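You operate a simulated robot arm through the tools that you are given. There is no shell and no other tool.

The job below is to be done with a simulated robot arm. You get a single attempt, and the scene is never put back.

TASK
Free the jammed sewing machine and thread it again.
Fine: machine off first, lever up, work the flywheel to and fro, white mark to the top before threading, lever down.
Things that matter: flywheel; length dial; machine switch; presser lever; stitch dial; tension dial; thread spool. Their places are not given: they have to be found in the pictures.

The check looks at the end state, three seconds after you hand in, the way a careful person would. Anything else that was tipped, shoved, dropped, spilled or broken makes it a failure.

THE ROBOT
A 6-joint arm with a two-finger gripper, fixed in place. Base frame: the origin is at the foot of the arm, x ahead of it, y to its left, z up; the work surface is at about z = 740. Readings come in mm, degrees, newtons and seconds.
Its first joint turns from -166.0 to 166.0 degrees. Payload 2.45 kg.
Tool frame: the origin (TCP) lies between the finger pads and is the grasp point; the fingertips stand 20 mm ahead of it; z points along the fingers, y is the line along which they close. Largest opening 140 mm; the body of the gripper starts 168 mm behind the TCP.
Orientation is that of the tool frame in the base frame, as a unit quaternion [w, x, y, z]. With the fingers straight down and closing along the base's y, the tool's x points along the base's -x, its y along +y and its z along -z.

THE INTERFACE
- The arm moves only by the tool servo_tool. Its argument "moves" is a list of rows, each a list of 6 numbers: the shift along the tool's x, y, z in mm, then the turn, a rotation vector about the tool's x, y, z in degrees. In form: [[x, y, z, ax, ay, az], ...]. A call has 1 to 20 rows; each row shifts and turns the commanded pose from where the row before left it, along the tool's axes as they then stand. "claw" is the opening in per cent of the stroke, from 0 (shut) to 100 (fully open), set as the call begins (left out, the last holds). A row lasts 0.2 s, in which the tool goes at most 50 mm and 8.6 degrees; a call with a longer step from one row to the next is refused whole, and so is a gripper value outside its range. A pose out of reach is approached as far as the arm can. The call stops where the force on the tool passes 90 N (or 10 N more than at its start, if that is more) or the arm is blocked; 0.2 s more then pass. The fingers move at their own pace (about 45 mm/s each) and stop on an object; they squeeze with about 27 N. The grip force told is the motor's: it shows also when the fingers shut on nothing. Time passes only in rows, and 0.2 s behind the last, so rows that do not move let the fingers close. It gives the time, the measured TCP pose, the force on the tool (base axes), the opening and the grip force at its end, in the units of the frame above (readings bear some noise), with the torque about the TCP (base axes, N m) and any sound that the robot's microphone picked up, and new pictures: "views" is both (left out), scene, wrist or none.
- Cameras (640 x 400 px; columns grow to the right, rows downward): "scene" is fixed at [221.1, -649.3, 1566.7]; the picture's right is [0.92, -0.40, 0.00], its down [-0.18, -0.42, -0.89] and it looks along [0.35, 0.82, -0.46] (base axes); focal length 368 px, centre (320, 200). "wrist" rides on the gripper at [78, 11, -209] in the tool frame; the picture's right is [-0.14, 0.99, 0.00], its down [-0.92, -0.13, -0.37] and it looks along [-0.36, -0.05, 0.93] (tool axes); focal length 280 px, centre (320, 200).
- point_at(camera, pixels): for up to 12 pixels [column, row] of the newest picture of that camera ("zoom" is the newest enlarged one), the place [x, y, z] in the base frame of the surface seen there, good to about 2 mm. It takes no simulated time.
- inspect(camera, box): a new picture of the part [left, top, right, bottom] of that camera's present view, enlarged. It takes no simulated time.
- close_job(): hands the job in; it is judged then, once.

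Open the gripper and draw the arm clear of the work before you hand the job in, unless the task says otherwise.

The tools are called by a JSON object that holds its "method" and its "body". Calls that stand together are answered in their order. servo_tool: Moves the arm, as the interface text tells. Its arguments: {"type":"object","properties":{"moves":{"type":"array","items":{"type":"array","items":{"type":"number"}}},"claw":{"type":"number"},"views":{"type":"string","enum":["both","scene","wrist","none"]}},"required":["moves"]} The other tools are called the same way: point_at (camera, pixels) gives the place of the surface under pixels of a picture; inspect (camera, box) takes an enlarged picture of a part of a camera's view; close_job () hands the job in.

At the start:

```text
time: 0.0
eef_pos: [645.2, 388.5, 1261.4]
ee_rot: [-0.001, 0.0, 1.0, 0.0]
force: [0.1, -0.4, 0.3]
wrist_torque: [-0.03, 0.01, -0.04]
gripper_width: 139.8
gripper_force: 0.1
```

scene: 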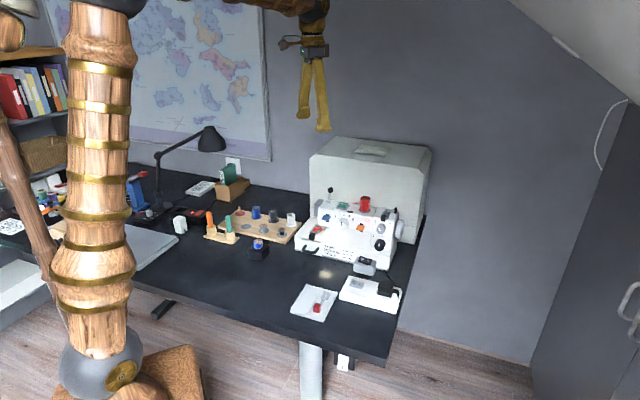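
wrist: 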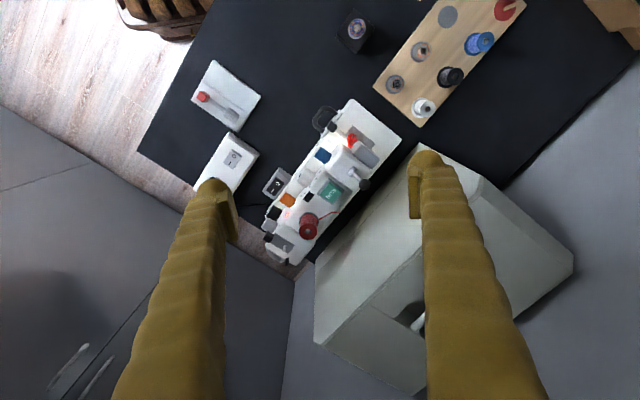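

The scene picture shows the sewing machine around (350,235) with a white box behind it and a power strip/switch at (368,290). I enlarge these areas to find the parts.

{"method": "inspect", "body": {"camera": "scene", "box": [280, 180, 420, 268]}}

{"method": "inspect", "body": {"camera": "scene", "box": [280, 240, 420, 328]}}

{"method": "inspect", "body": {"camera": "wrist", "box": [180, 60, 420, 280]}}

```text
4.55 times, centred on (350, 224) of scene
```

zoom: 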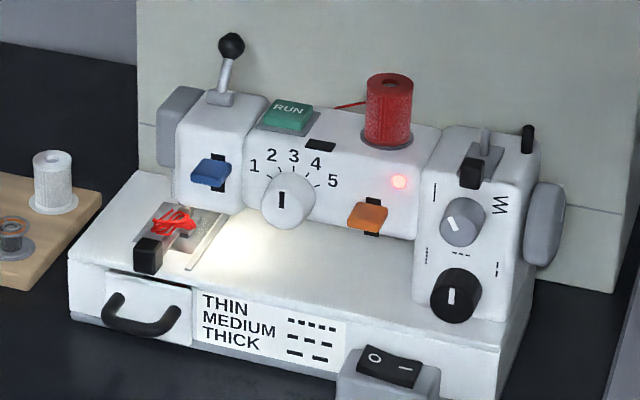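

```text
4.55 times, centred on (350, 284) of scene
```

zoom: 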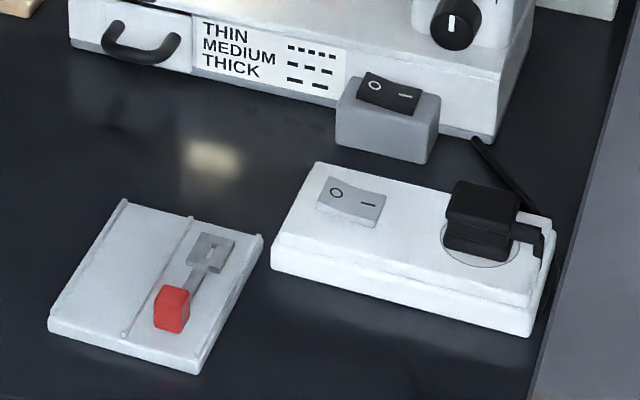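

```text
1.82 times, centred on (300, 170) of wrist
```

zoom: 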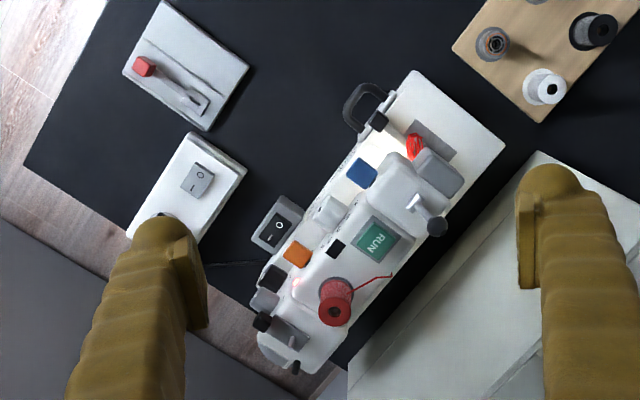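

The enlarged wrist picture shows the whole machine from above: the spool at (335,300), the RUN button at (375,240), the black-ball lever at (437,226), and the switch at (275,228). I measure these places.

{"method": "point_at", "body": {"camera": "zoom", "pixels": [[335, 310], [375, 240], [437, 226], [275, 228], [362, 173], [297, 253], [330, 210], [271, 275], [264, 300], [262, 322], [296, 368], [296, 340]]}}

{"method": "point_at", "body": {"camera": "zoom", "pixels": [[415, 145], [440, 170], [410, 75], [500, 145], [360, 105], [198, 180], [143, 67], [195, 105], [160, 225], [543, 88], [300, 300], [378, 122]]}}

{"method": "inspect", "body": {"camera": "scene", "box": [340, 190, 410, 240]}}

{"method": "inspect", "body": {"camera": "scene", "box": [290, 180, 360, 240]}}

```text
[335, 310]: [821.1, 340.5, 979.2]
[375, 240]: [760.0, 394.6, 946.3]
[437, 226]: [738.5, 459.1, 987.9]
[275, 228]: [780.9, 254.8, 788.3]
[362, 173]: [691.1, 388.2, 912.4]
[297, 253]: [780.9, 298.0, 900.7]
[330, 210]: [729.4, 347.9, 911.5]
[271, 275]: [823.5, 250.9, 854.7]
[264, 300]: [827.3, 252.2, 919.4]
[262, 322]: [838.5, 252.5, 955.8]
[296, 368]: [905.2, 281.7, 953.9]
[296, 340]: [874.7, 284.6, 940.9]
```

```text
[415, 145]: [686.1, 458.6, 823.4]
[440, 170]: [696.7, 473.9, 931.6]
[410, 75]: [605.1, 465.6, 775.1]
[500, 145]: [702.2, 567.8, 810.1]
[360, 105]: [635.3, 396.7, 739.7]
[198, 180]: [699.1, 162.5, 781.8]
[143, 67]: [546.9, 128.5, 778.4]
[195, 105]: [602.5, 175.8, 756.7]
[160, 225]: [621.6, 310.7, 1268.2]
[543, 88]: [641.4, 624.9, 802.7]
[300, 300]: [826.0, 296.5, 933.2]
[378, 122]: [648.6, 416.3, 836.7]
```

```text
8.00 times, centred on (375, 215) of scene
```

zoom: 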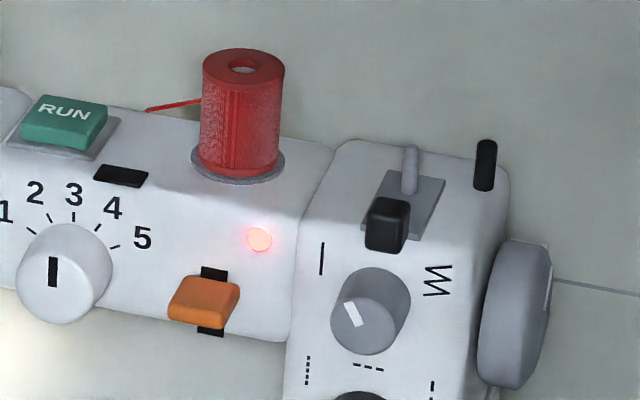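

```text
6.67 times, centred on (325, 210) of scene
```

zoom: 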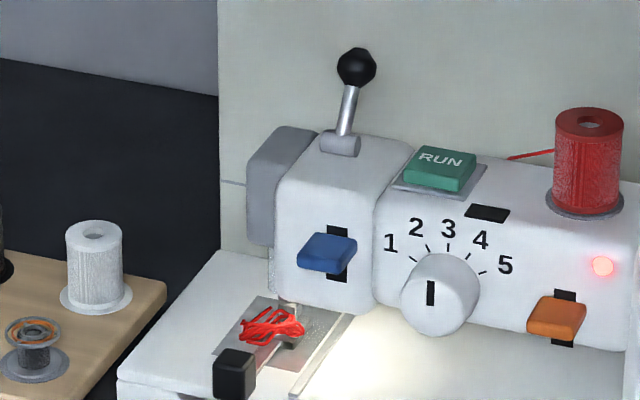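

The red lamp at zoom (600,265) is lit, red thread is tangled on the needle plate and the machine faces the arm at about 45°. I move the wrist camera back and tilt it to get a close frontal look before touching anything.

{"method": "servo_tool", "body": {"moves": [[21, -35, 0, 0, 0, 0], [21, -35, 0, 0, 0, 0], [21, -35, 0, 0, 0, 0], [21, -35, 0, 0, 0, 0], [0, 0, 0, 0, 0, -7.5], [0, 0, 0, 0, 0, -7.5], [0, 0, 0, 0, 0, -7.5], [0, 0, 0, 0, 0, -7.5], [0, 0, 0, 0, 0, -7.5], [0, 0, 0, 0, 0, -7.5], [0, 0, 0, 0, -7.5, 0], [0, 0, 0, 0, -7.5, 0], [0, 0, 0, 0, -7.5, 0], [0, 0, 0, 0, -7.5, 0], [0, 0, 0, 0, 0, 0]], "views": "both"}}

```text
time: 3.2
eef_pos: [560.9, 248.3, 1260.9]
ee_rot: [0.24, -0.37, 0.892, 0.1]
force: [-0.2, 0.0, 0.1]
wrist_torque: [-0.04, 0.03, 0.0]
gripper_width: 139.8
gripper_force: 0.1
```

scene: 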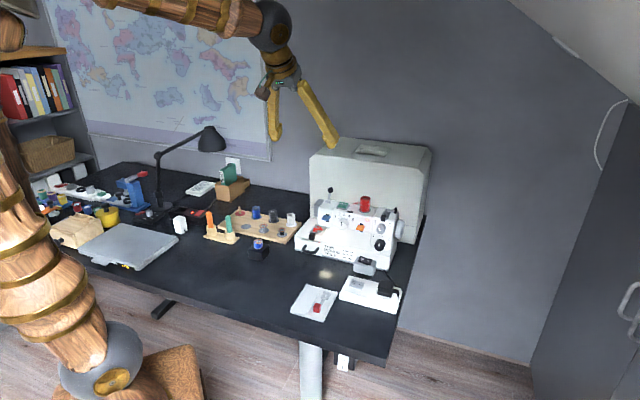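
wrist: 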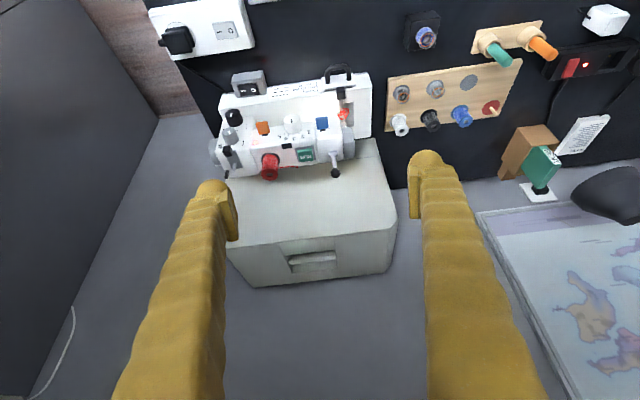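

The wrist view is upside-down, but the machine lies at (290,125). I enlarge it, and also the other desk objects for context.

{"method": "inspect", "body": {"camera": "wrist", "box": [190, 55, 400, 190]}}

{"method": "inspect", "body": {"camera": "wrist", "box": [380, 0, 640, 170]}}

{"method": "inspect", "body": {"camera": "scene", "box": [130, 160, 310, 270]}}

```text
2.96 times, centred on (295, 122) of wrist
```

zoom: 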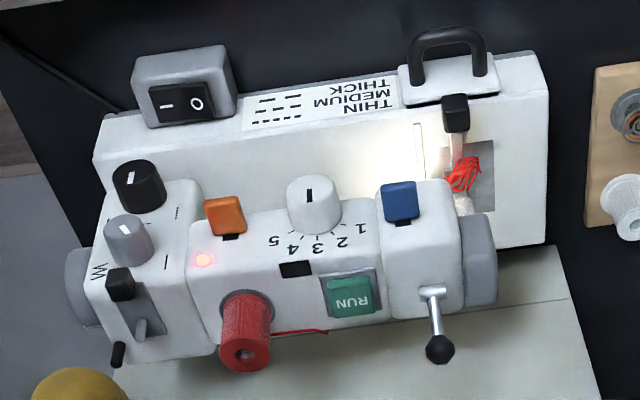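

```text
2.35 times, centred on (510, 85) of wrist
```

zoom: 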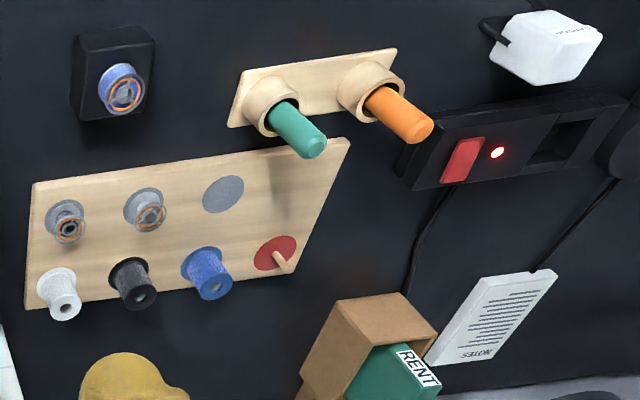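

```text
3.56 times, centred on (220, 215) of scene
```

zoom: 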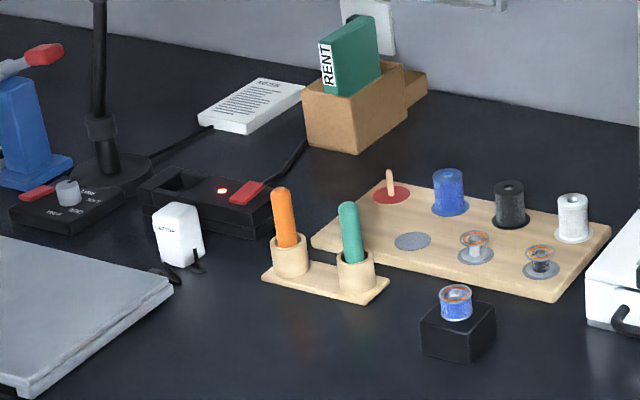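

Enlarged pictures are crisp, so I zoom in more tightly on the head, the spool and the right end with the flywheel.

{"method": "inspect", "body": {"camera": "wrist", "box": [310, 60, 380, 104]}}

{"method": "inspect", "body": {"camera": "wrist", "box": [300, 104, 380, 184]}}

{"method": "inspect", "body": {"camera": "wrist", "box": [200, 100, 300, 185]}}

{"method": "inspect", "body": {"camera": "scene", "box": [295, 215, 345, 250]}}

{"method": "inspect", "body": {"camera": "scene", "box": [365, 205, 415, 255]}}

```text
9.09 times, centred on (345, 82) of wrist
```

zoom: 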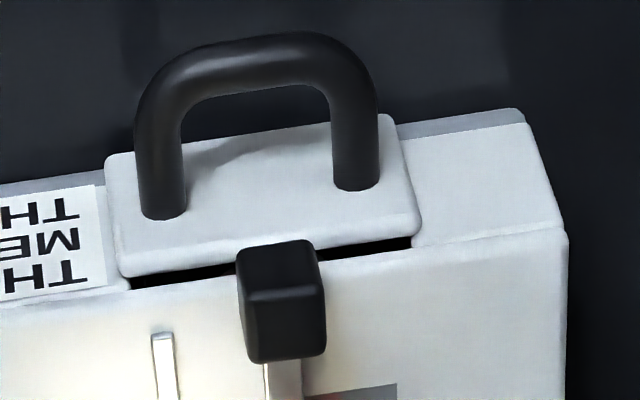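

```text
5.00 times, centred on (340, 144) of wrist
```

zoom: 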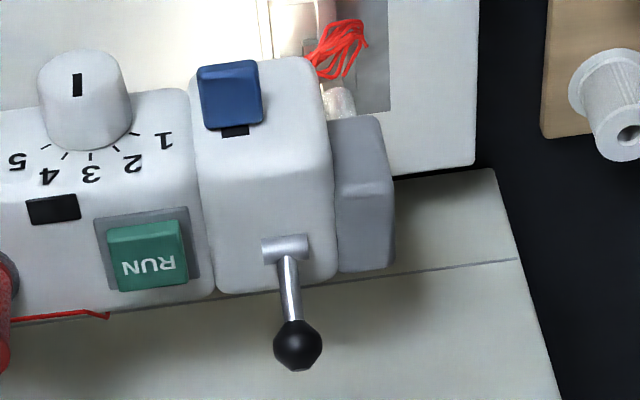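

```text
4.71 times, centred on (250, 142) of wrist
```

zoom: 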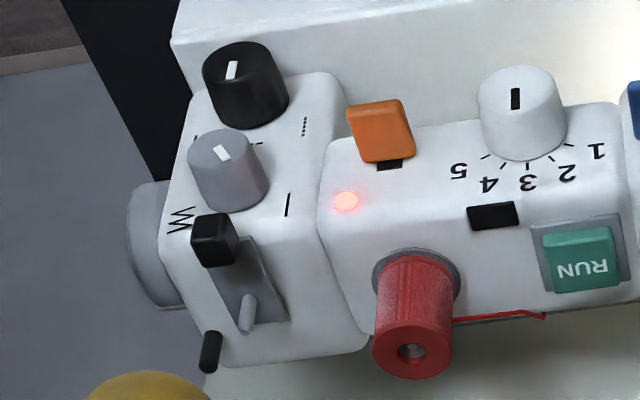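

```text
11.43 times, centred on (320, 232) of scene
```

zoom: 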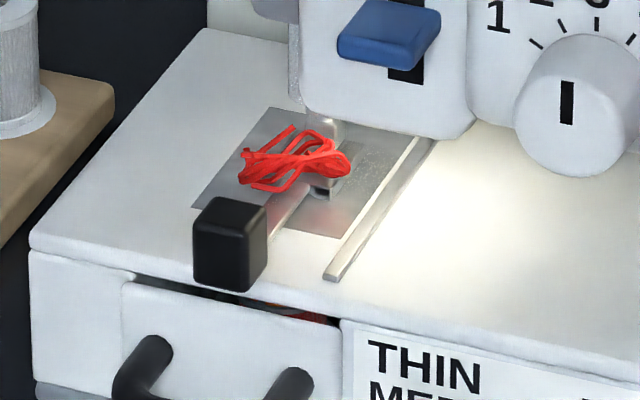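

```text
8.00 times, centred on (390, 230) of scene
```

zoom: 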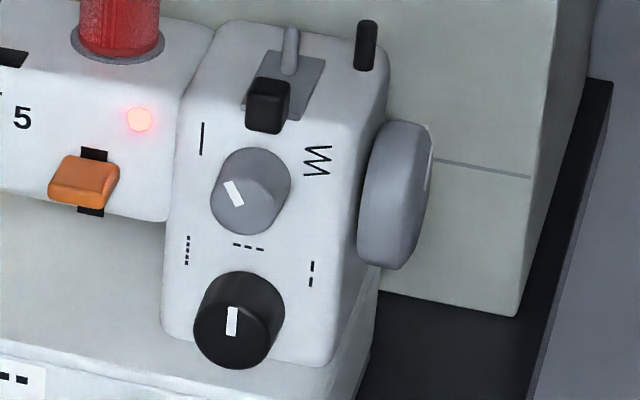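

The tension dial (pointer at 3), stitch dial (pointing at "|") and length dial (middle) look properly set. It isn't yet clear which lever is the presser lever, so I lower and level the camera for a frontal view of the needle area, staying clear of the machine.

{"method": "servo_tool", "body": {"moves": [[0, 0, 0, 0, -7.5, 0], [0, 0, 0, 0, -7.5, 0], [0, 0, 0, 0, -7.5, 0], [0, 0, 0, 0, -7.5, 0], [31, 7.1, 26.5, 0, 0, 0], [31, 7.1, 26.5, 0, 0, 0], [31, 7.1, 26.5, 0, 0, 0], [31, 7.1, 26.5, 0, 0, 0], [31, 7.1, 26.5, 0, 0, 0], [31, 7.1, 26.5, 0, 0, 0], [31, 7.1, 26.5, 0, 0, 0], [31, 7.1, 26.5, 0, 0, 0], [0, 0, 0, 0, 0, 0]], "views": "both"}}

```text
time: 6.0
eef_pos: [613.6, 353.5, 974.8]
ee_rot: [0.461, -0.332, 0.8, 0.192]
force: [0.0, -1.1, -1.2]
wrist_torque: [0.03, 0.03, -0.03]
gripper_width: 140.0
gripper_force: 0.0
out of reach, approached as far as the arm can: row 9, 10, 11, 12
```

scene: 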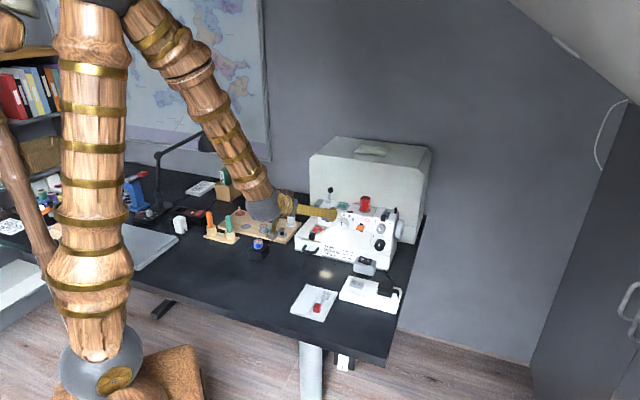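
wrist: 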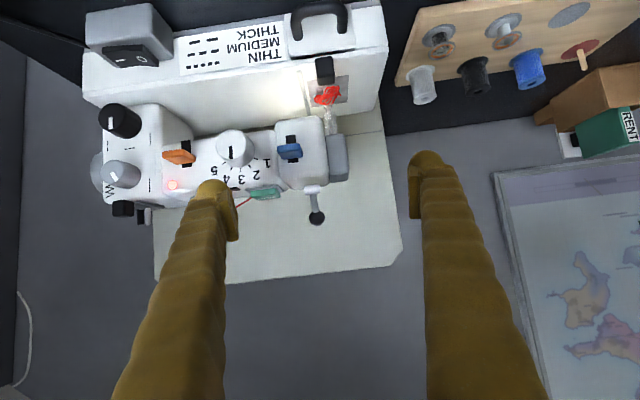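

The arm stopped short at its reach limit, but it's clear of the machine and sees the needle area at (325,95). I zoom in there.

{"method": "inspect", "body": {"camera": "wrist", "box": [260, 40, 370, 120]}}

{"method": "inspect", "body": {"camera": "wrist", "box": [260, 100, 380, 240]}}

{"method": "inspect", "body": {"camera": "wrist", "box": [80, 90, 220, 240]}}

{"method": "point_at", "body": {"camera": "wrist", "pixels": [[325, 62], [324, 78], [328, 93], [332, 117], [317, 217], [316, 190], [290, 152], [290, 140], [180, 156], [300, 110], [335, 160], [345, 80]]}}

```text
5.00 times, centred on (315, 80) of wrist
```

zoom: 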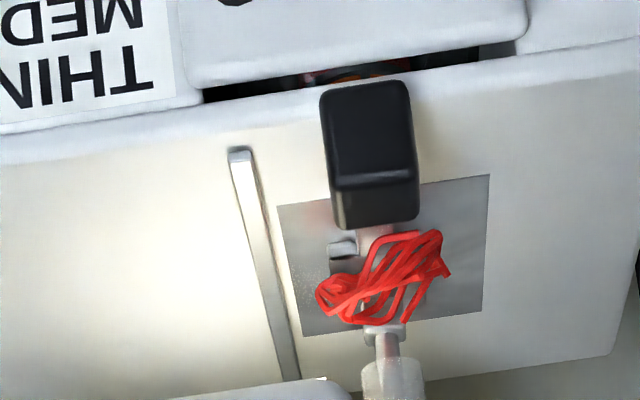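

```text
2.86 times, centred on (320, 170) of wrist
```

zoom: 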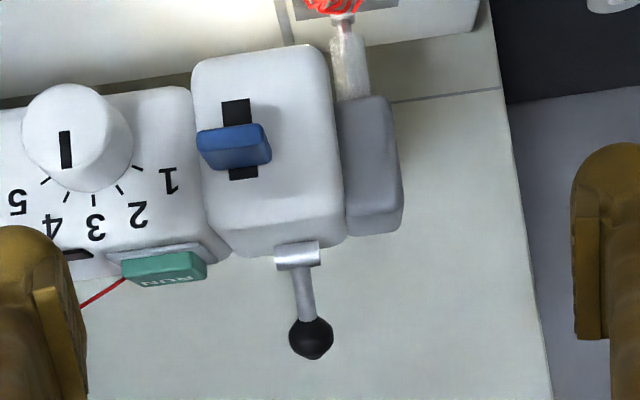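

```text
2.67 times, centred on (150, 165) of wrist
```

zoom: 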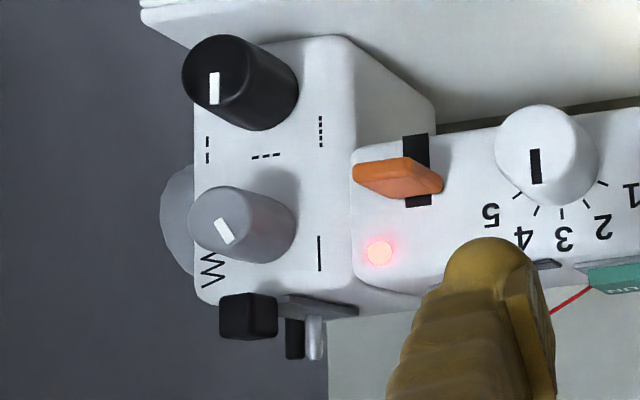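

```text
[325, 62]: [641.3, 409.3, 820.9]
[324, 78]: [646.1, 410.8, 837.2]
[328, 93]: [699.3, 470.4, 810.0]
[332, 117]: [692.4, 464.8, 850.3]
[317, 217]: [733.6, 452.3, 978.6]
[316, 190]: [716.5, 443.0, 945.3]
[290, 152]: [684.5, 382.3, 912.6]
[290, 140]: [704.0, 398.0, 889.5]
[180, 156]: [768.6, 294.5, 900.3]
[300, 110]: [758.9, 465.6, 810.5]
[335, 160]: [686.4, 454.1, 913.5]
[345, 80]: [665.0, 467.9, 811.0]
```

The needle, foot and tangle are visible, and a ball lever sits on top of the head; the arm with the black block leads to the foot. Before touching anything I check which side of the machine switch is pressed, and the foot area from the scene camera.

{"method": "inspect", "body": {"camera": "scene", "box": [350, 252, 382, 278]}}

{"method": "inspect", "body": {"camera": "wrist", "box": [75, 0, 185, 80]}}

{"method": "point_at", "body": {"camera": "wrist", "pixels": [[110, 58], [118, 58], [126, 56], [134, 55], [142, 54], [150, 54], [100, 40], [160, 40], [130, 35]]}}

```text
15.38 times, centred on (366, 265) of scene
```

zoom: 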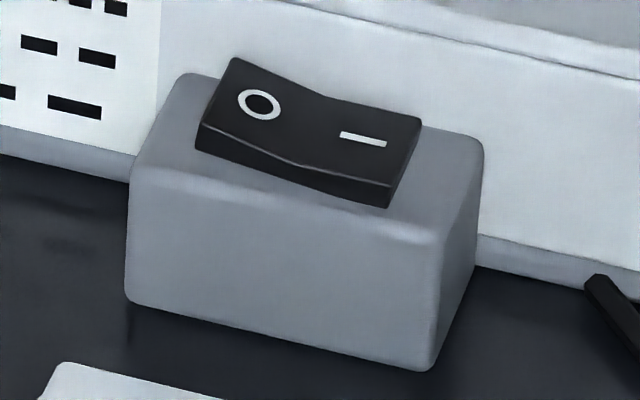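

```text
5.00 times, centred on (130, 40) of wrist
```

zoom: 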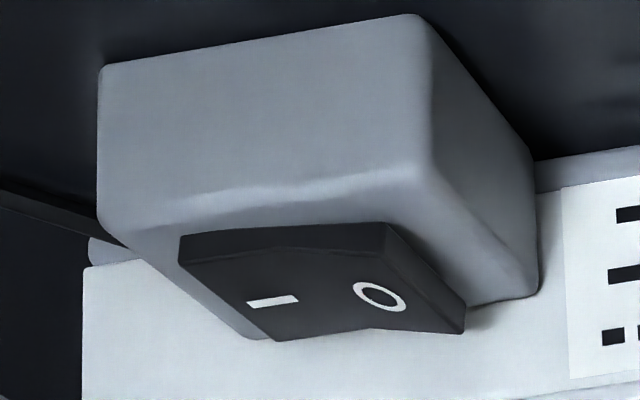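

```text
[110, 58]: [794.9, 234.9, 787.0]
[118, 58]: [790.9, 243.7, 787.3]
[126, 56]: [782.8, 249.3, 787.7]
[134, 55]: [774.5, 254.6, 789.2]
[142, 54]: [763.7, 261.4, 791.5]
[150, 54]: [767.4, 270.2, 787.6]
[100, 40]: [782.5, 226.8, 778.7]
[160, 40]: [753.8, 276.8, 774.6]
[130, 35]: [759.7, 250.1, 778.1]
```

The switch's O side stands high (wrist zoom (380,297)) and the "—" side is down, so the machine is on. I measure the O side exactly.

{"method": "point_at", "body": {"camera": "zoom", "pixels": [[380, 297], [272, 301], [430, 320], [330, 300], [390, 240], [430, 180], [540, 290]]}}

{"method": "point_at", "body": {"camera": "scene", "pixels": [[381, 243], [404, 222], [399, 226], [398, 214], [400, 238], [394, 197], [385, 197], [379, 244], [380, 225], [325, 190], [370, 195], [430, 240]]}}

```text
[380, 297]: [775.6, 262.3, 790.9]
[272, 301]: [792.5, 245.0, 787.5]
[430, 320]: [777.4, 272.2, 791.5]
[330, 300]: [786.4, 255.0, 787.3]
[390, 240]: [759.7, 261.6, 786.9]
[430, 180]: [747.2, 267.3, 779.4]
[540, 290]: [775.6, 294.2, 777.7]
```

```text
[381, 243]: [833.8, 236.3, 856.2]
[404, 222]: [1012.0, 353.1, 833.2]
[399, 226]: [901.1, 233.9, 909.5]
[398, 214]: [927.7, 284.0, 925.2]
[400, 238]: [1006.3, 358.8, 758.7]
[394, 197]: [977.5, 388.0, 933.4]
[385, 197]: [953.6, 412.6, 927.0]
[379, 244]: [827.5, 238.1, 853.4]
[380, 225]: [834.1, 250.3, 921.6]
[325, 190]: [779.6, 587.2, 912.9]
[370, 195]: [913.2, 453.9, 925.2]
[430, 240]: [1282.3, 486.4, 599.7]
```

The switch is on, with the O side centre at (775.6, 262.3, 791). I back out along the same path and set the tool upright again, closing the fingers for pressing.

{"method": "servo_tool", "body": {"moves": [[-31, -7.1, -26.5, 0, 0, 0], [-31, -7.1, -26.5, 0, 0, 0], [-31, -7.1, -26.5, 0, 0, 0], [-31, -7.1, -26.5, 0, 0, 0], [-31, -7.1, -26.5, 0, 0, 0], [-31, -7.1, -26.5, 0, 0, 0], [-31, -7.1, -26.5, 0, 0, 0], [-31, -7.1, -26.5, 0, 0, 0], [0, 0, 0, 0, 7.5, 0], [0, 0, 0, 0, 7.5, 0], [0, 0, 0, 0, 7.5, 0], [0, 0, 0, 0, 7.5, 0], [0, 0, 0, 0, 7.5, 0], [0, 0, 0, 0, 7.5, 0], [0, 0, 0, 0, 7.5, 0], [0, 0, 0, 0, 7.5, 0], [0, 0, 0, 0, 0, 0]], "claw": 0, "views": "wrist"}}

```text
time: 9.6
eef_pos: [612.0, 266.1, 1294.7]
ee_rot: [-0.001, -0.383, 0.924, -0.001]
force: [0.7, -0.6, 0.5]
wrist_torque: [0.02, 0.0, -0.06]
gripper_width: 0.1
gripper_force: 27.1
```

wrist: 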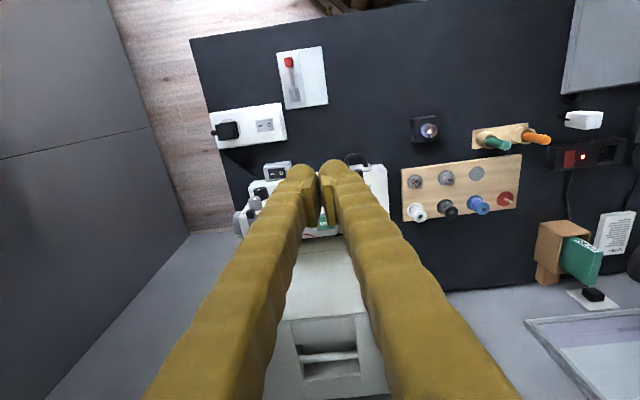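

Upright again at (612,266,1295). I travel to above the O side of the switch and come down to about z = 905, well ahead of the machine's front face.

{"method": "servo_tool", "body": {"moves": [[-26, -27.6, 30, 0, 0, 0], [-26, -27.6, 30, 0, 0, 0], [-26, -27.6, 30, 0, 0, 0], [-26, -27.6, 30, 0, 0, 0], [0, 0, 45, 0, 0, 0], [0, 0, 45, 0, 0, 0], [0, 0, 45, 0, 0, 0], [0, 0, 45, 0, 0, 0], [0, 0, 45, 0, 0, 0], [0, 0, 45, 0, 0, 0], [0, 0, 0, 0, 0, 0]], "claw": 0, "views": "both"}}

```text
time: 12.0
eef_pos: [760.9, 264.8, 904.2]
ee_rot: [0.0, -0.383, 0.924, 0.0]
force: [-0.4, 0.9, -1.3]
wrist_torque: [0.03, -0.02, 0.02]
gripper_width: 0.0
gripper_force: 27.4
```

scene: 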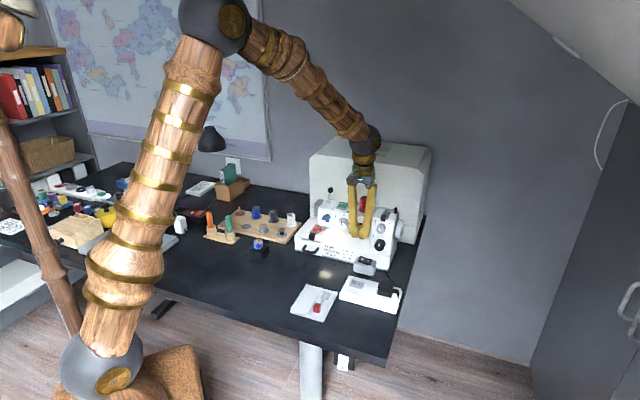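
wrist: 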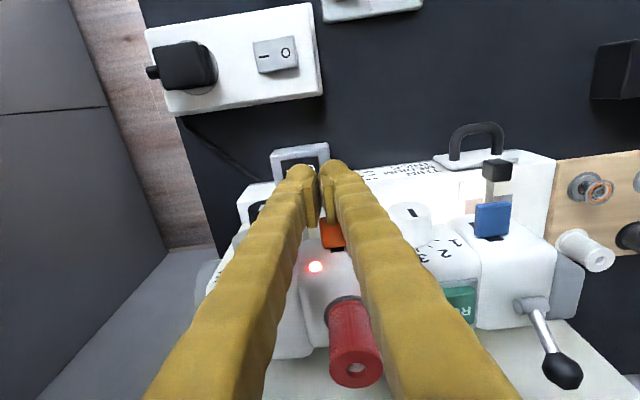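

The closed fingertips hover over the switch box (wrist (320,165)), clear of the orange tab. I come down to just above the rocker.

{"method": "servo_tool", "body": {"moves": [[0, -3, 20, 0, 0, 0], [0, 0, 20, 0, 0, 0], [0, 0, 20, 0, 0, 0], [0, 0, 15, 0, 0, 0], [0, 0, 0, 0, 0, 0]], "views": "both"}}

{"method": "inspect", "body": {"camera": "scene", "box": [340, 225, 410, 285]}}

```text
time: 13.2
eef_pos: [763.9, 260.4, 828.8]
ee_rot: [0.0, -0.384, 0.923, 0.0]
force: [0.0, 0.8, -0.2]
wrist_torque: [0.0, 0.0, -0.01]
gripper_width: 0.0
gripper_force: 26.7
```

scene: 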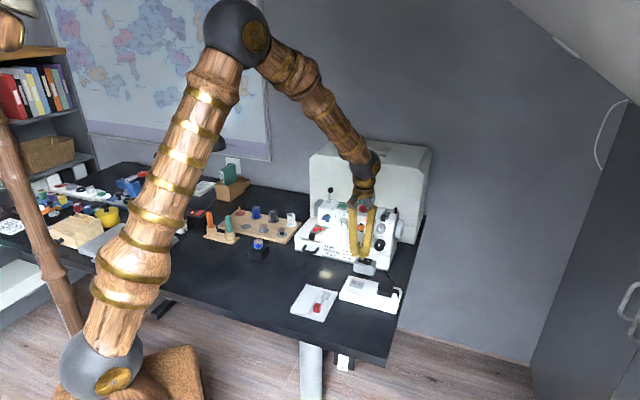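
wrist: 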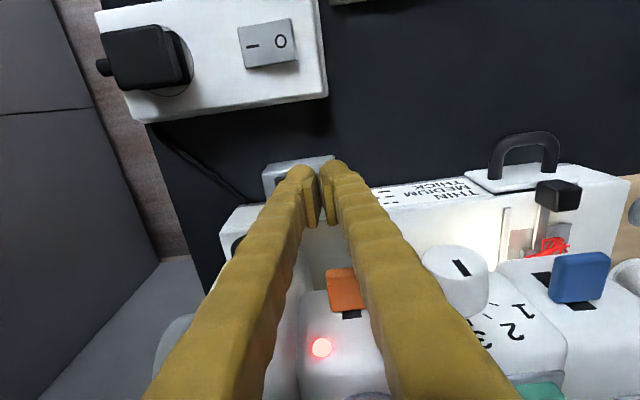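

```text
6.67 times, centred on (375, 255) of scene
```

zoom: 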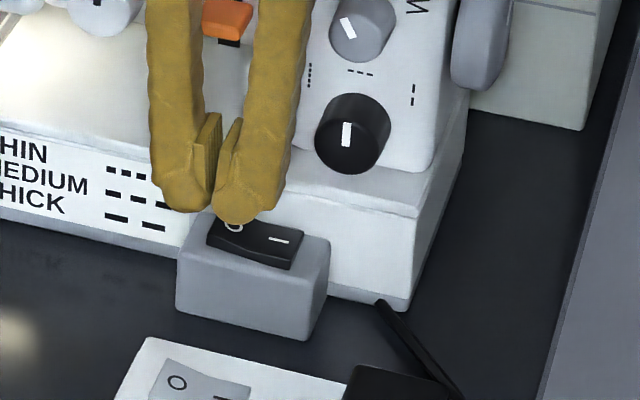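

The closed fingertip pair looks wider than one half of the rocker (scene zoom (180–285, 200)), so a wide push might straddle the pivot. I'll go up, shift right and use only the left finger of an open gripper, with its inner edge just past the pivot.

{"method": "servo_tool", "body": {"moves": [[0, 0, -38, 0, 0, 0], [0, 0, -38, 0, 0, 0], [0, -42, 0, 0, 0, 0], [0, -42, 0, 0, 0, 0], [0, 0, 0, 0, 0, 0]], "views": "none"}}

{"method": "servo_tool", "body": {"moves": [[0, 0, 0, 0, 0, 0], [0, 0, 0, 0, 0, 0], [0, 0, 0, 0, 0, 0], [0, 0, 0, 0, 0, 0], [0, 0, 0, 0, 0, 0], [0, 0, 0, 0, 0, 0], [0, 0, 0, 0, 0, 0], [0, 0, 0, 0, 0, 0], [0, 0, 20, 0, 0, 0], [0, 0, 20, 0, 0, 0], [0, 0, 20, 0, 0, 0], [0, 0, 18, 0, 0, 0], [0, 0, 0, 0, 0, 0]], "claw": 100, "views": "both"}}

{"method": "inspect", "body": {"camera": "scene", "box": [340, 225, 410, 285]}}

```text
time: 14.4
eef_pos: [827.0, 202.2, 909.8]
ee_rot: [-0.001, -0.382, 0.924, 0.0]
force: [0.9, -1.0, -0.1]
wrist_torque: [0.01, -0.01, -0.01]
gripper_width: 0.0
gripper_force: 27.6
```

```text
time: 17.2
eef_pos: [826.5, 201.4, 827.2]
ee_rot: [0.0, -0.382, 0.924, 0.0]
force: [0.7, 0.2, -0.5]
wrist_torque: [-0.01, 0.01, 0.03]
gripper_width: 140.0
gripper_force: 0.0
```

scene: 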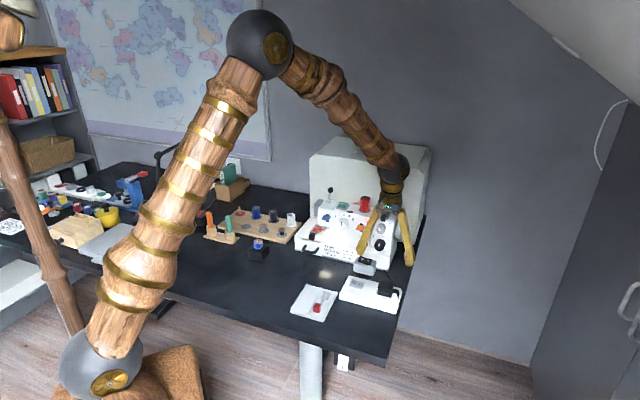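
wrist: 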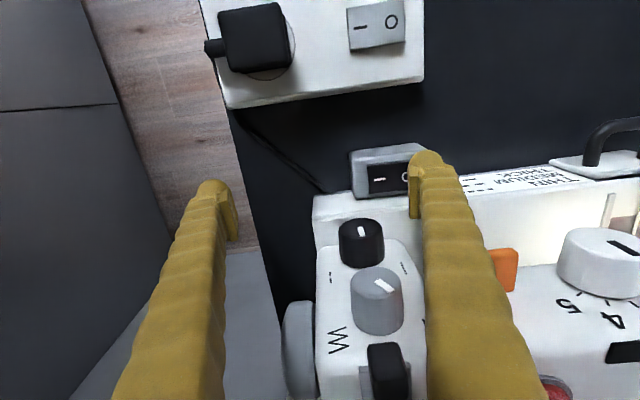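

```text
6.67 times, centred on (375, 255) of scene
```

zoom: 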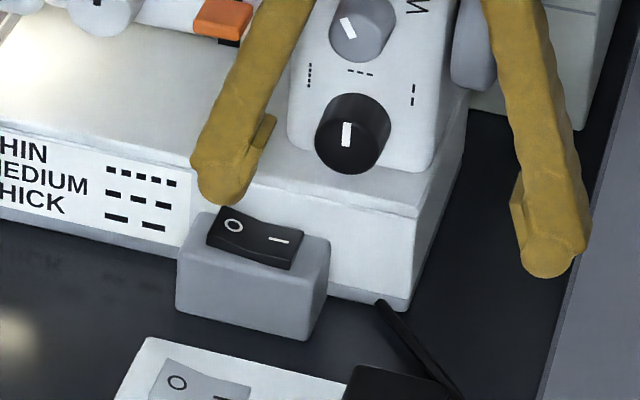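

The left finger's tip stands right above the O side (wrist (428,160)), nothing else below it. I lower in small steps to press the rocker.

{"method": "servo_tool", "body": {"moves": [[0, 0, 6, 0, 0, 0], [0, 0, 5, 0, 0, 0], [0, 0, 3, 0, 0, 0], [0, 0, 3, 0, 0, 0], [0, 0, 2, 0, 0, 0], [0, 0, 2, 0, 0, 0], [0, 0, 0, 0, 0, 0]], "views": "both"}}

{"method": "inspect", "body": {"camera": "scene", "box": [340, 225, 410, 285]}}

```text
time: 18.8
eef_pos: [825.1, 201.2, 806.6]
ee_rot: [0.0, -0.383, 0.924, 0.0]
force: [-0.1, 0.1, 0.2]
wrist_torque: [-0.01, 0.01, 0.02]
gripper_width: 140.1
gripper_force: 0.1
```

scene: 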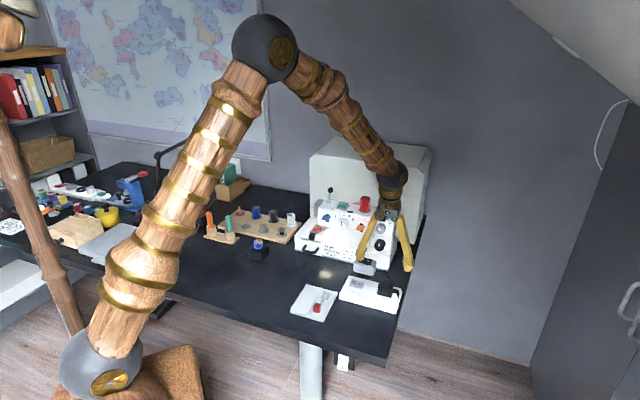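
wrist: 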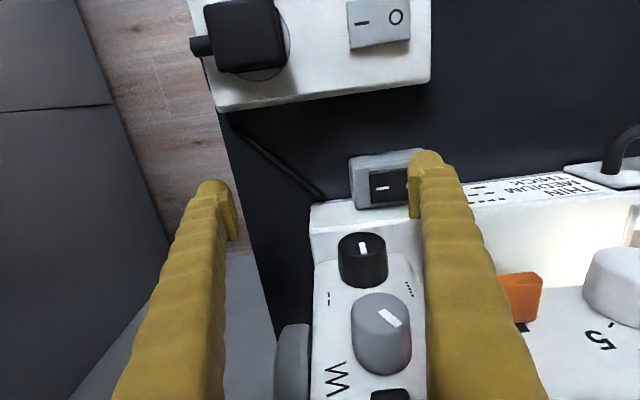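

```text
6.67 times, centred on (375, 255) of scene
```

zoom: 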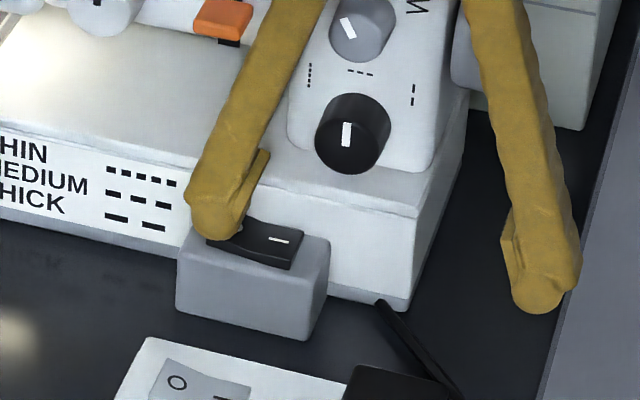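

No force and the rocker still looks unmoved. I go on down in 2 mm steps.

{"method": "servo_tool", "body": {"moves": [[0, 0, 2, 0, 0, 0], [0, 0, 2, 0, 0, 0], [0, 0, 2, 0, 0, 0], [0, 0, 0, 0, 0, 0]], "views": "wrist"}}

{"method": "inspect", "body": {"camera": "scene", "box": [345, 235, 395, 280]}}

```text
time: 19.8
eef_pos: [825.6, 203.0, 800.9]
ee_rot: [0.001, -0.382, 0.924, 0.0]
force: [-1.0, -0.2, 0.0]
wrist_torque: [0.01, -0.02, -0.02]
gripper_width: 140.3
gripper_force: 0.1
```

wrist: 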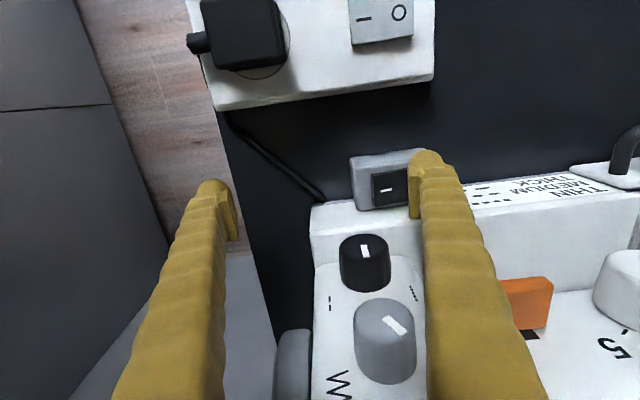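

```text
8.89 times, centred on (370, 258) of scene
```

zoom: 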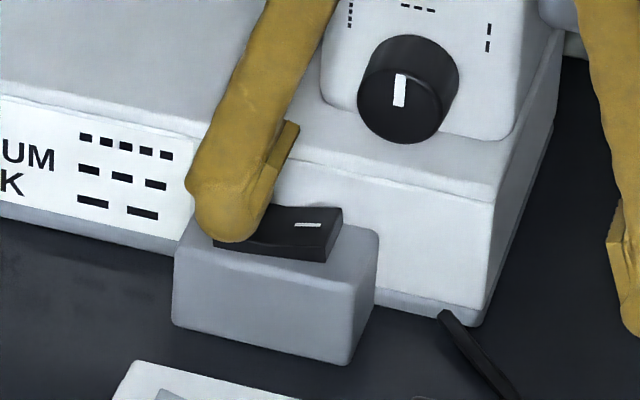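

The "—" end now stands raised (scene zoom (320,235)), so it has flipped. I lift off and check.

{"method": "servo_tool", "body": {"moves": [[0, 0, -35, 0, 0, 0], [0, 0, -35, 0, 0, 0], [0, 0, -35, 0, 0, 0], [0, 0, -45, 0, 0, 0], [0, 0, -45, 0, 0, 0], [0, 0, -45, 0, 0, 0], [0, 0, -45, 0, 0, 0], [0, 0, 0, 0, 0, 0]], "views": "both"}}

{"method": "inspect", "body": {"camera": "scene", "box": [290, 185, 420, 285]}}

{"method": "inspect", "body": {"camera": "wrist", "box": [280, 130, 420, 340]}}

```text
time: 21.6
eef_pos: [829.3, 201.2, 1085.9]
ee_rot: [0.0, -0.382, 0.924, 0.0]
force: [-0.1, 1.7, 0.1]
wrist_torque: [0.0, -0.04, 0.02]
gripper_width: 140.1
gripper_force: 0.1
```

scene: 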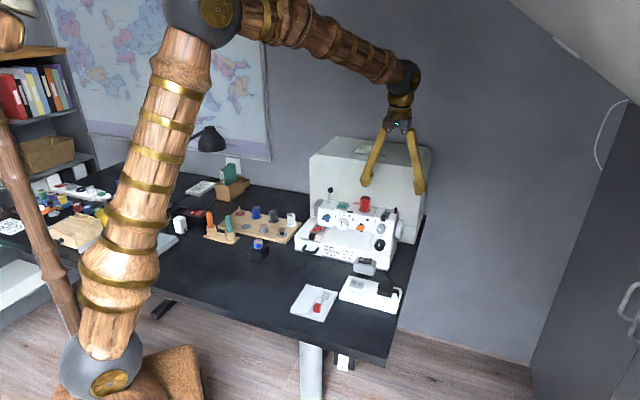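
wrist: 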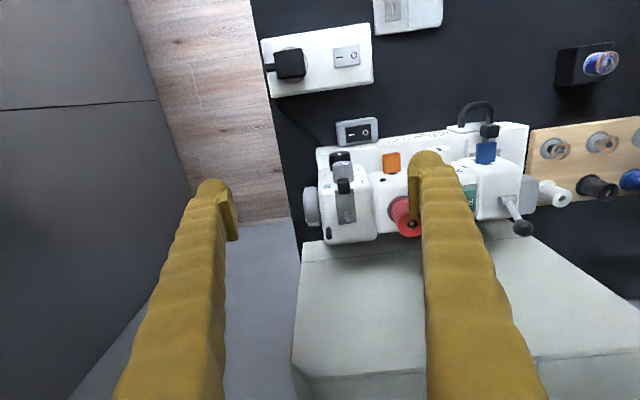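

```text
4.00 times, centred on (355, 235) of scene
```

zoom: 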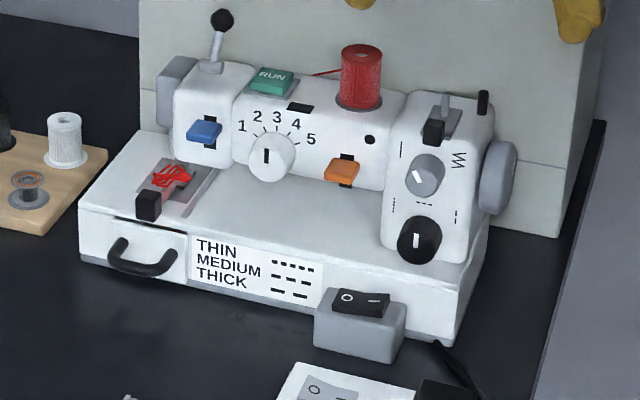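

```text
1.90 times, centred on (350, 235) of wrist
```

zoom: 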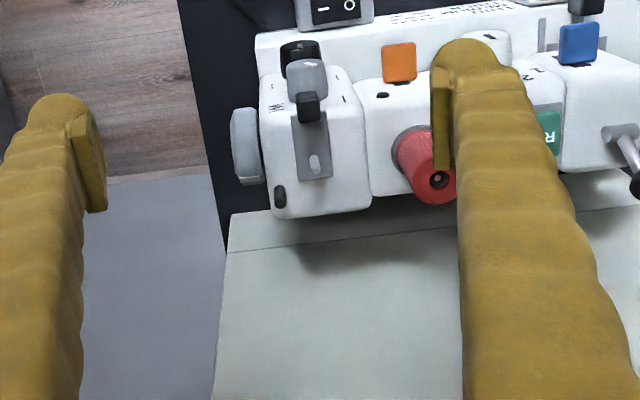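

The lights are out: the machine is off. Now I move the camera to the left-front of the head to tell which lever works the presser foot.

{"method": "servo_tool", "body": {"moves": [[-4.4, 45, 0, 0, 0, 0], [-4.4, 45, 0, 0, 0, 0], [-4.4, 45, 0, 0, 0, 0], [-4.4, 45, 0, 0, 0, 0], [-4.4, 45, 0, 0, 0, 0], [-4.4, 45, 0, 0, 0, 0], [-4.4, 45, 0, 0, 0, 0], [-4.4, 45, 0, 0, 0, 0], [0, 0, 0, 0, 0, 8], [0, 0, 0, 0, 0, 8], [0, 0, 0, 0, 0, 8], [0, 0, 0, 0, 0, 8], [0, 0, 0, 0, 0, 8], [0, 0, 0, 0, 0, 8], [0, 0, 0, 0, 0, 8], [0, 0, 0, 0, 0, 8], [0, 0, 0, 0, -8, 0], [0, 0, 0, 0, -8, 0], [0, 0, 0, 0, -8, 0], [0, 0, 0, 0, -8, 0]], "views": "wrist"}}

```text
time: 25.8
eef_pos: [595.7, 480.9, 1084.0]
ee_rot: [0.273, 0.158, 0.948, -0.045]
force: [-0.2, -0.7, -0.1]
wrist_torque: [0.01, 0.01, 0.0]
gripper_width: 139.8
gripper_force: 0.1
```

wrist: 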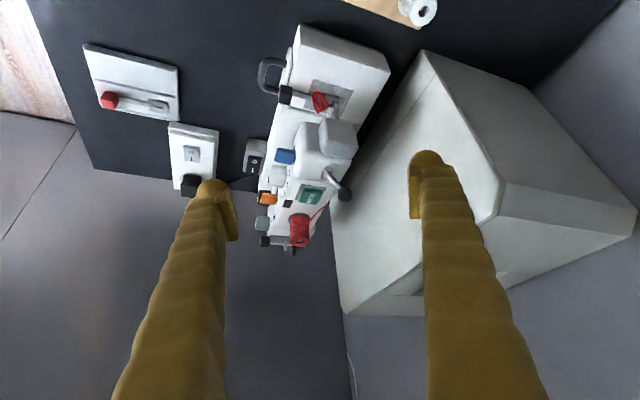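

{"method": "inspect", "body": {"camera": "wrist", "box": [250, 20, 400, 110]}}

{"method": "inspect", "body": {"camera": "wrist", "box": [250, 110, 370, 255]}}

{"method": "inspect", "body": {"camera": "wrist", "box": [285, 75, 355, 120]}}

```text
4.27 times, centred on (325, 65) of wrist
```

zoom: 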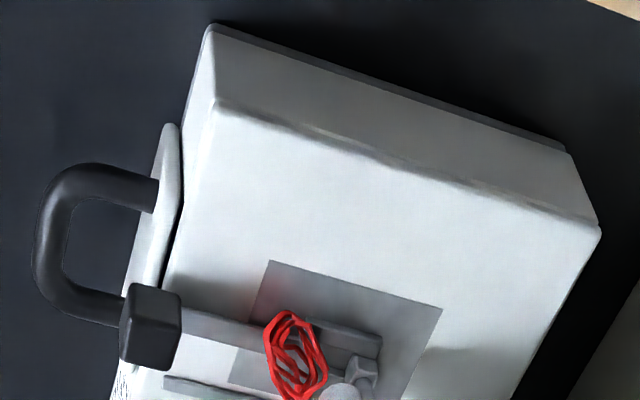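

```text
2.76 times, centred on (310, 182) of wrist
```

zoom: 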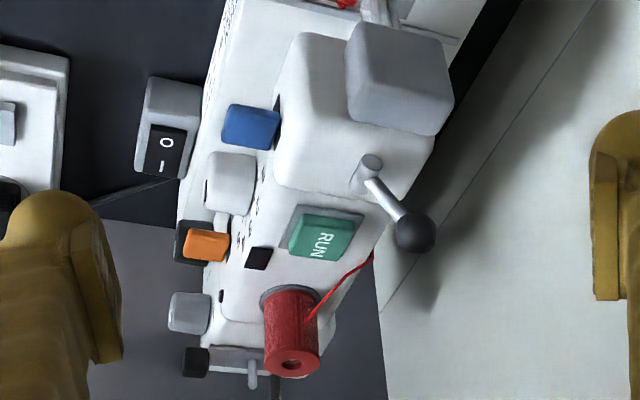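

```text
8.89 times, centred on (320, 98) of wrist
```

zoom: 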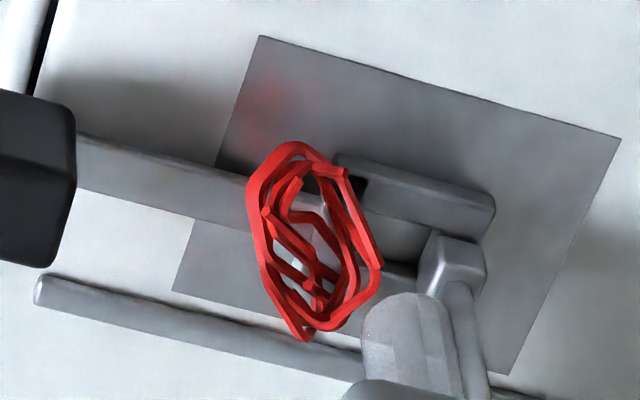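

The zoom shows an arm from the presser foot at (420,200) running forward to the black block at (30,180), while the ball lever hinges on the head's top. I measure both in detail.

{"method": "point_at", "body": {"camera": "zoom", "pixels": [[30, 130], [30, 230], [150, 175], [230, 195], [330, 185], [420, 185], [455, 260], [490, 205], [300, 230], [250, 50], [60, 290], [610, 140]]}}

{"method": "point_at", "body": {"camera": "wrist", "pixels": [[343, 191], [335, 181], [327, 172], [324, 169], [330, 158], [340, 130], [322, 205], [300, 228], [330, 205], [284, 156], [312, 150], [320, 150]]}}

{"method": "inspect", "body": {"camera": "wrist", "box": [300, 145, 360, 210]}}

{"method": "inspect", "body": {"camera": "scene", "box": [310, 180, 350, 245]}}

```text
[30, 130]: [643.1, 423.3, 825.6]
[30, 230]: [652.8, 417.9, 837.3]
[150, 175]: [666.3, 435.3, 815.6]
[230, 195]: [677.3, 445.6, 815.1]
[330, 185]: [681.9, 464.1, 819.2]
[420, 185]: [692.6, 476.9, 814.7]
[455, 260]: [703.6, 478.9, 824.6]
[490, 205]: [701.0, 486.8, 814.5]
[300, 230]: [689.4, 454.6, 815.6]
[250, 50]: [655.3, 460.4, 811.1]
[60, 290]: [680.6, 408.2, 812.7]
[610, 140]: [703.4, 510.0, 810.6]
```

```text
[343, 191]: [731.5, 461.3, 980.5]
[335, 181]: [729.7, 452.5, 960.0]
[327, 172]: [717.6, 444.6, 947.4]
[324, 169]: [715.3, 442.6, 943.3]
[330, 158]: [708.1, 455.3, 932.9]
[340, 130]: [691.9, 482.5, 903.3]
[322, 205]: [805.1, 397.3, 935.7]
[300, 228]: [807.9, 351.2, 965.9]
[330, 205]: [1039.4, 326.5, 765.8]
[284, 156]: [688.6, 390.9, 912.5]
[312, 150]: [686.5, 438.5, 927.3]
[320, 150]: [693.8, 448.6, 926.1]
```

```text
6.15 times, centred on (330, 178) of wrist
```

zoom: 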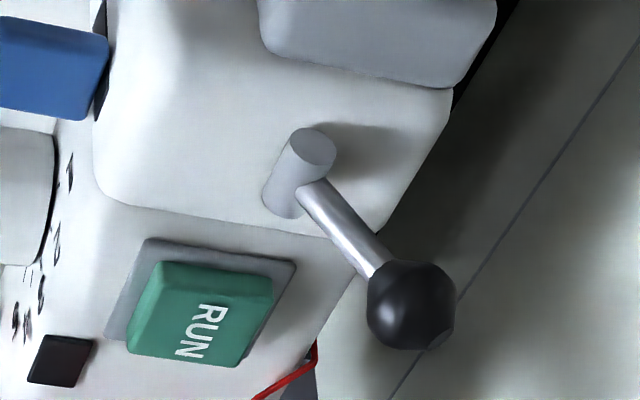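

```text
6.15 times, centred on (330, 212) of scene
```

zoom: 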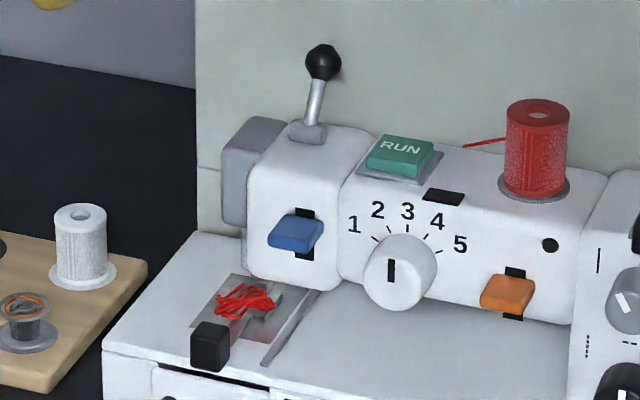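

The ball lever (ball about (737,459,980)) leans back about 30° from its hinge at (716,443,945) and is easy to try. I set the tool upright at 45° yaw above the ball, half open.

{"method": "servo_tool", "body": {"moves": [[0, 0, 0, 0, 8, 0], [0, 0, 0, 0, 8, 0], [0, 0, 0, 0, 8, 0], [0, 0, 0, 0, 8, 0], [0, 0, 0, 0, 0, -8], [0, 0, 0, 0, 0, -8], [0, 0, 0, 0, 0, -8], [0, 0, 0, 0, 0, -8], [0, 0, 0, 0, 0, -8], [0, 0, 0, 0, 0, -8], [0, 0, 0, 0, 0, -8], [0, 0, 0, 0, 0, -8], [-28, -40, 0, 0, 0, 0], [-28, -40, 0, 0, 0, 0], [-28, -35, 0, 0, 0, 0], [0, 0, 0, 0, 0, 0]], "claw": 40, "views": "wrist"}}

```text
time: 29.2
eef_pos: [735.7, 457.3, 1082.2]
ee_rot: [0.001, -0.383, 0.924, 0.0]
force: [-0.1, -0.1, -0.2]
wrist_torque: [0.02, 0.03, 0.01]
gripper_width: 56.0
gripper_force: 0.1
```

wrist: 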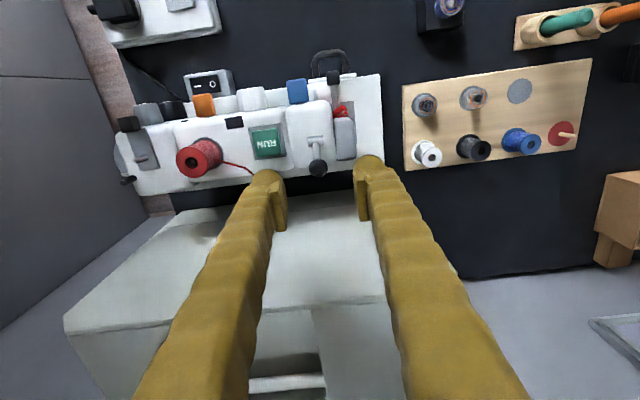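

The ball is between the open fingers (wrist (318,168)). I come down so the pads flank it.

{"method": "servo_tool", "body": {"moves": [[0, 0, 25, 0, 0, 0], [-2, 0, 25, 0, 0, 0], [0, 0, 25, 0, 0, 0], [0, 0, 22, 0, 0, 0], [0, 0, 0, 0, 0, 0]], "views": "both"}}

{"method": "inspect", "body": {"camera": "scene", "box": [300, 170, 380, 240]}}

```text
time: 30.4
eef_pos: [735.9, 459.0, 986.1]
ee_rot: [0.0, -0.383, 0.924, 0.0]
force: [0.7, 0.5, 0.5]
wrist_torque: [0.04, -0.01, 0.01]
gripper_width: 56.1
gripper_force: 0.0
```

scene: 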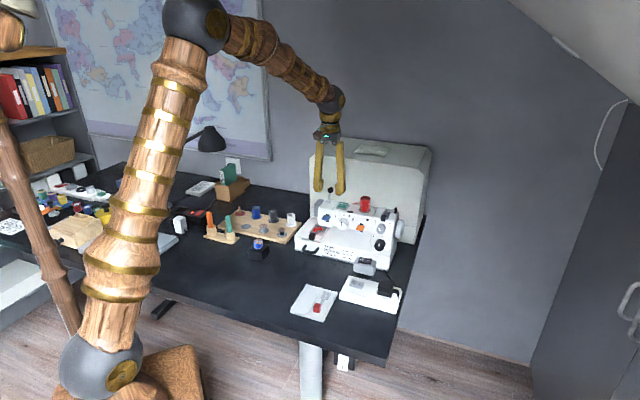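
wrist: 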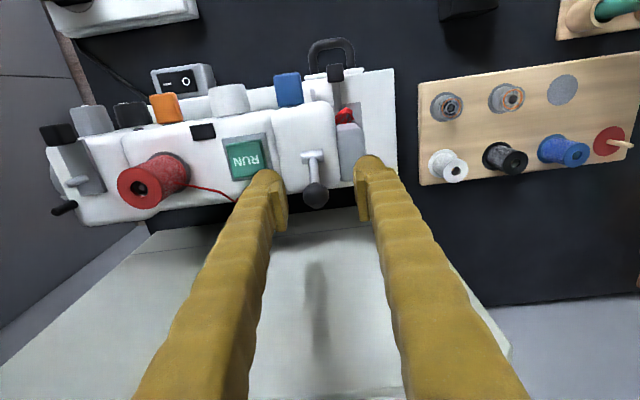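

```text
5.71 times, centred on (340, 205) of scene
```

zoom: 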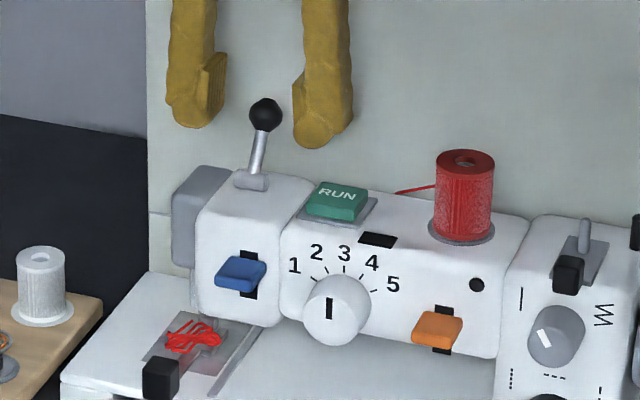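

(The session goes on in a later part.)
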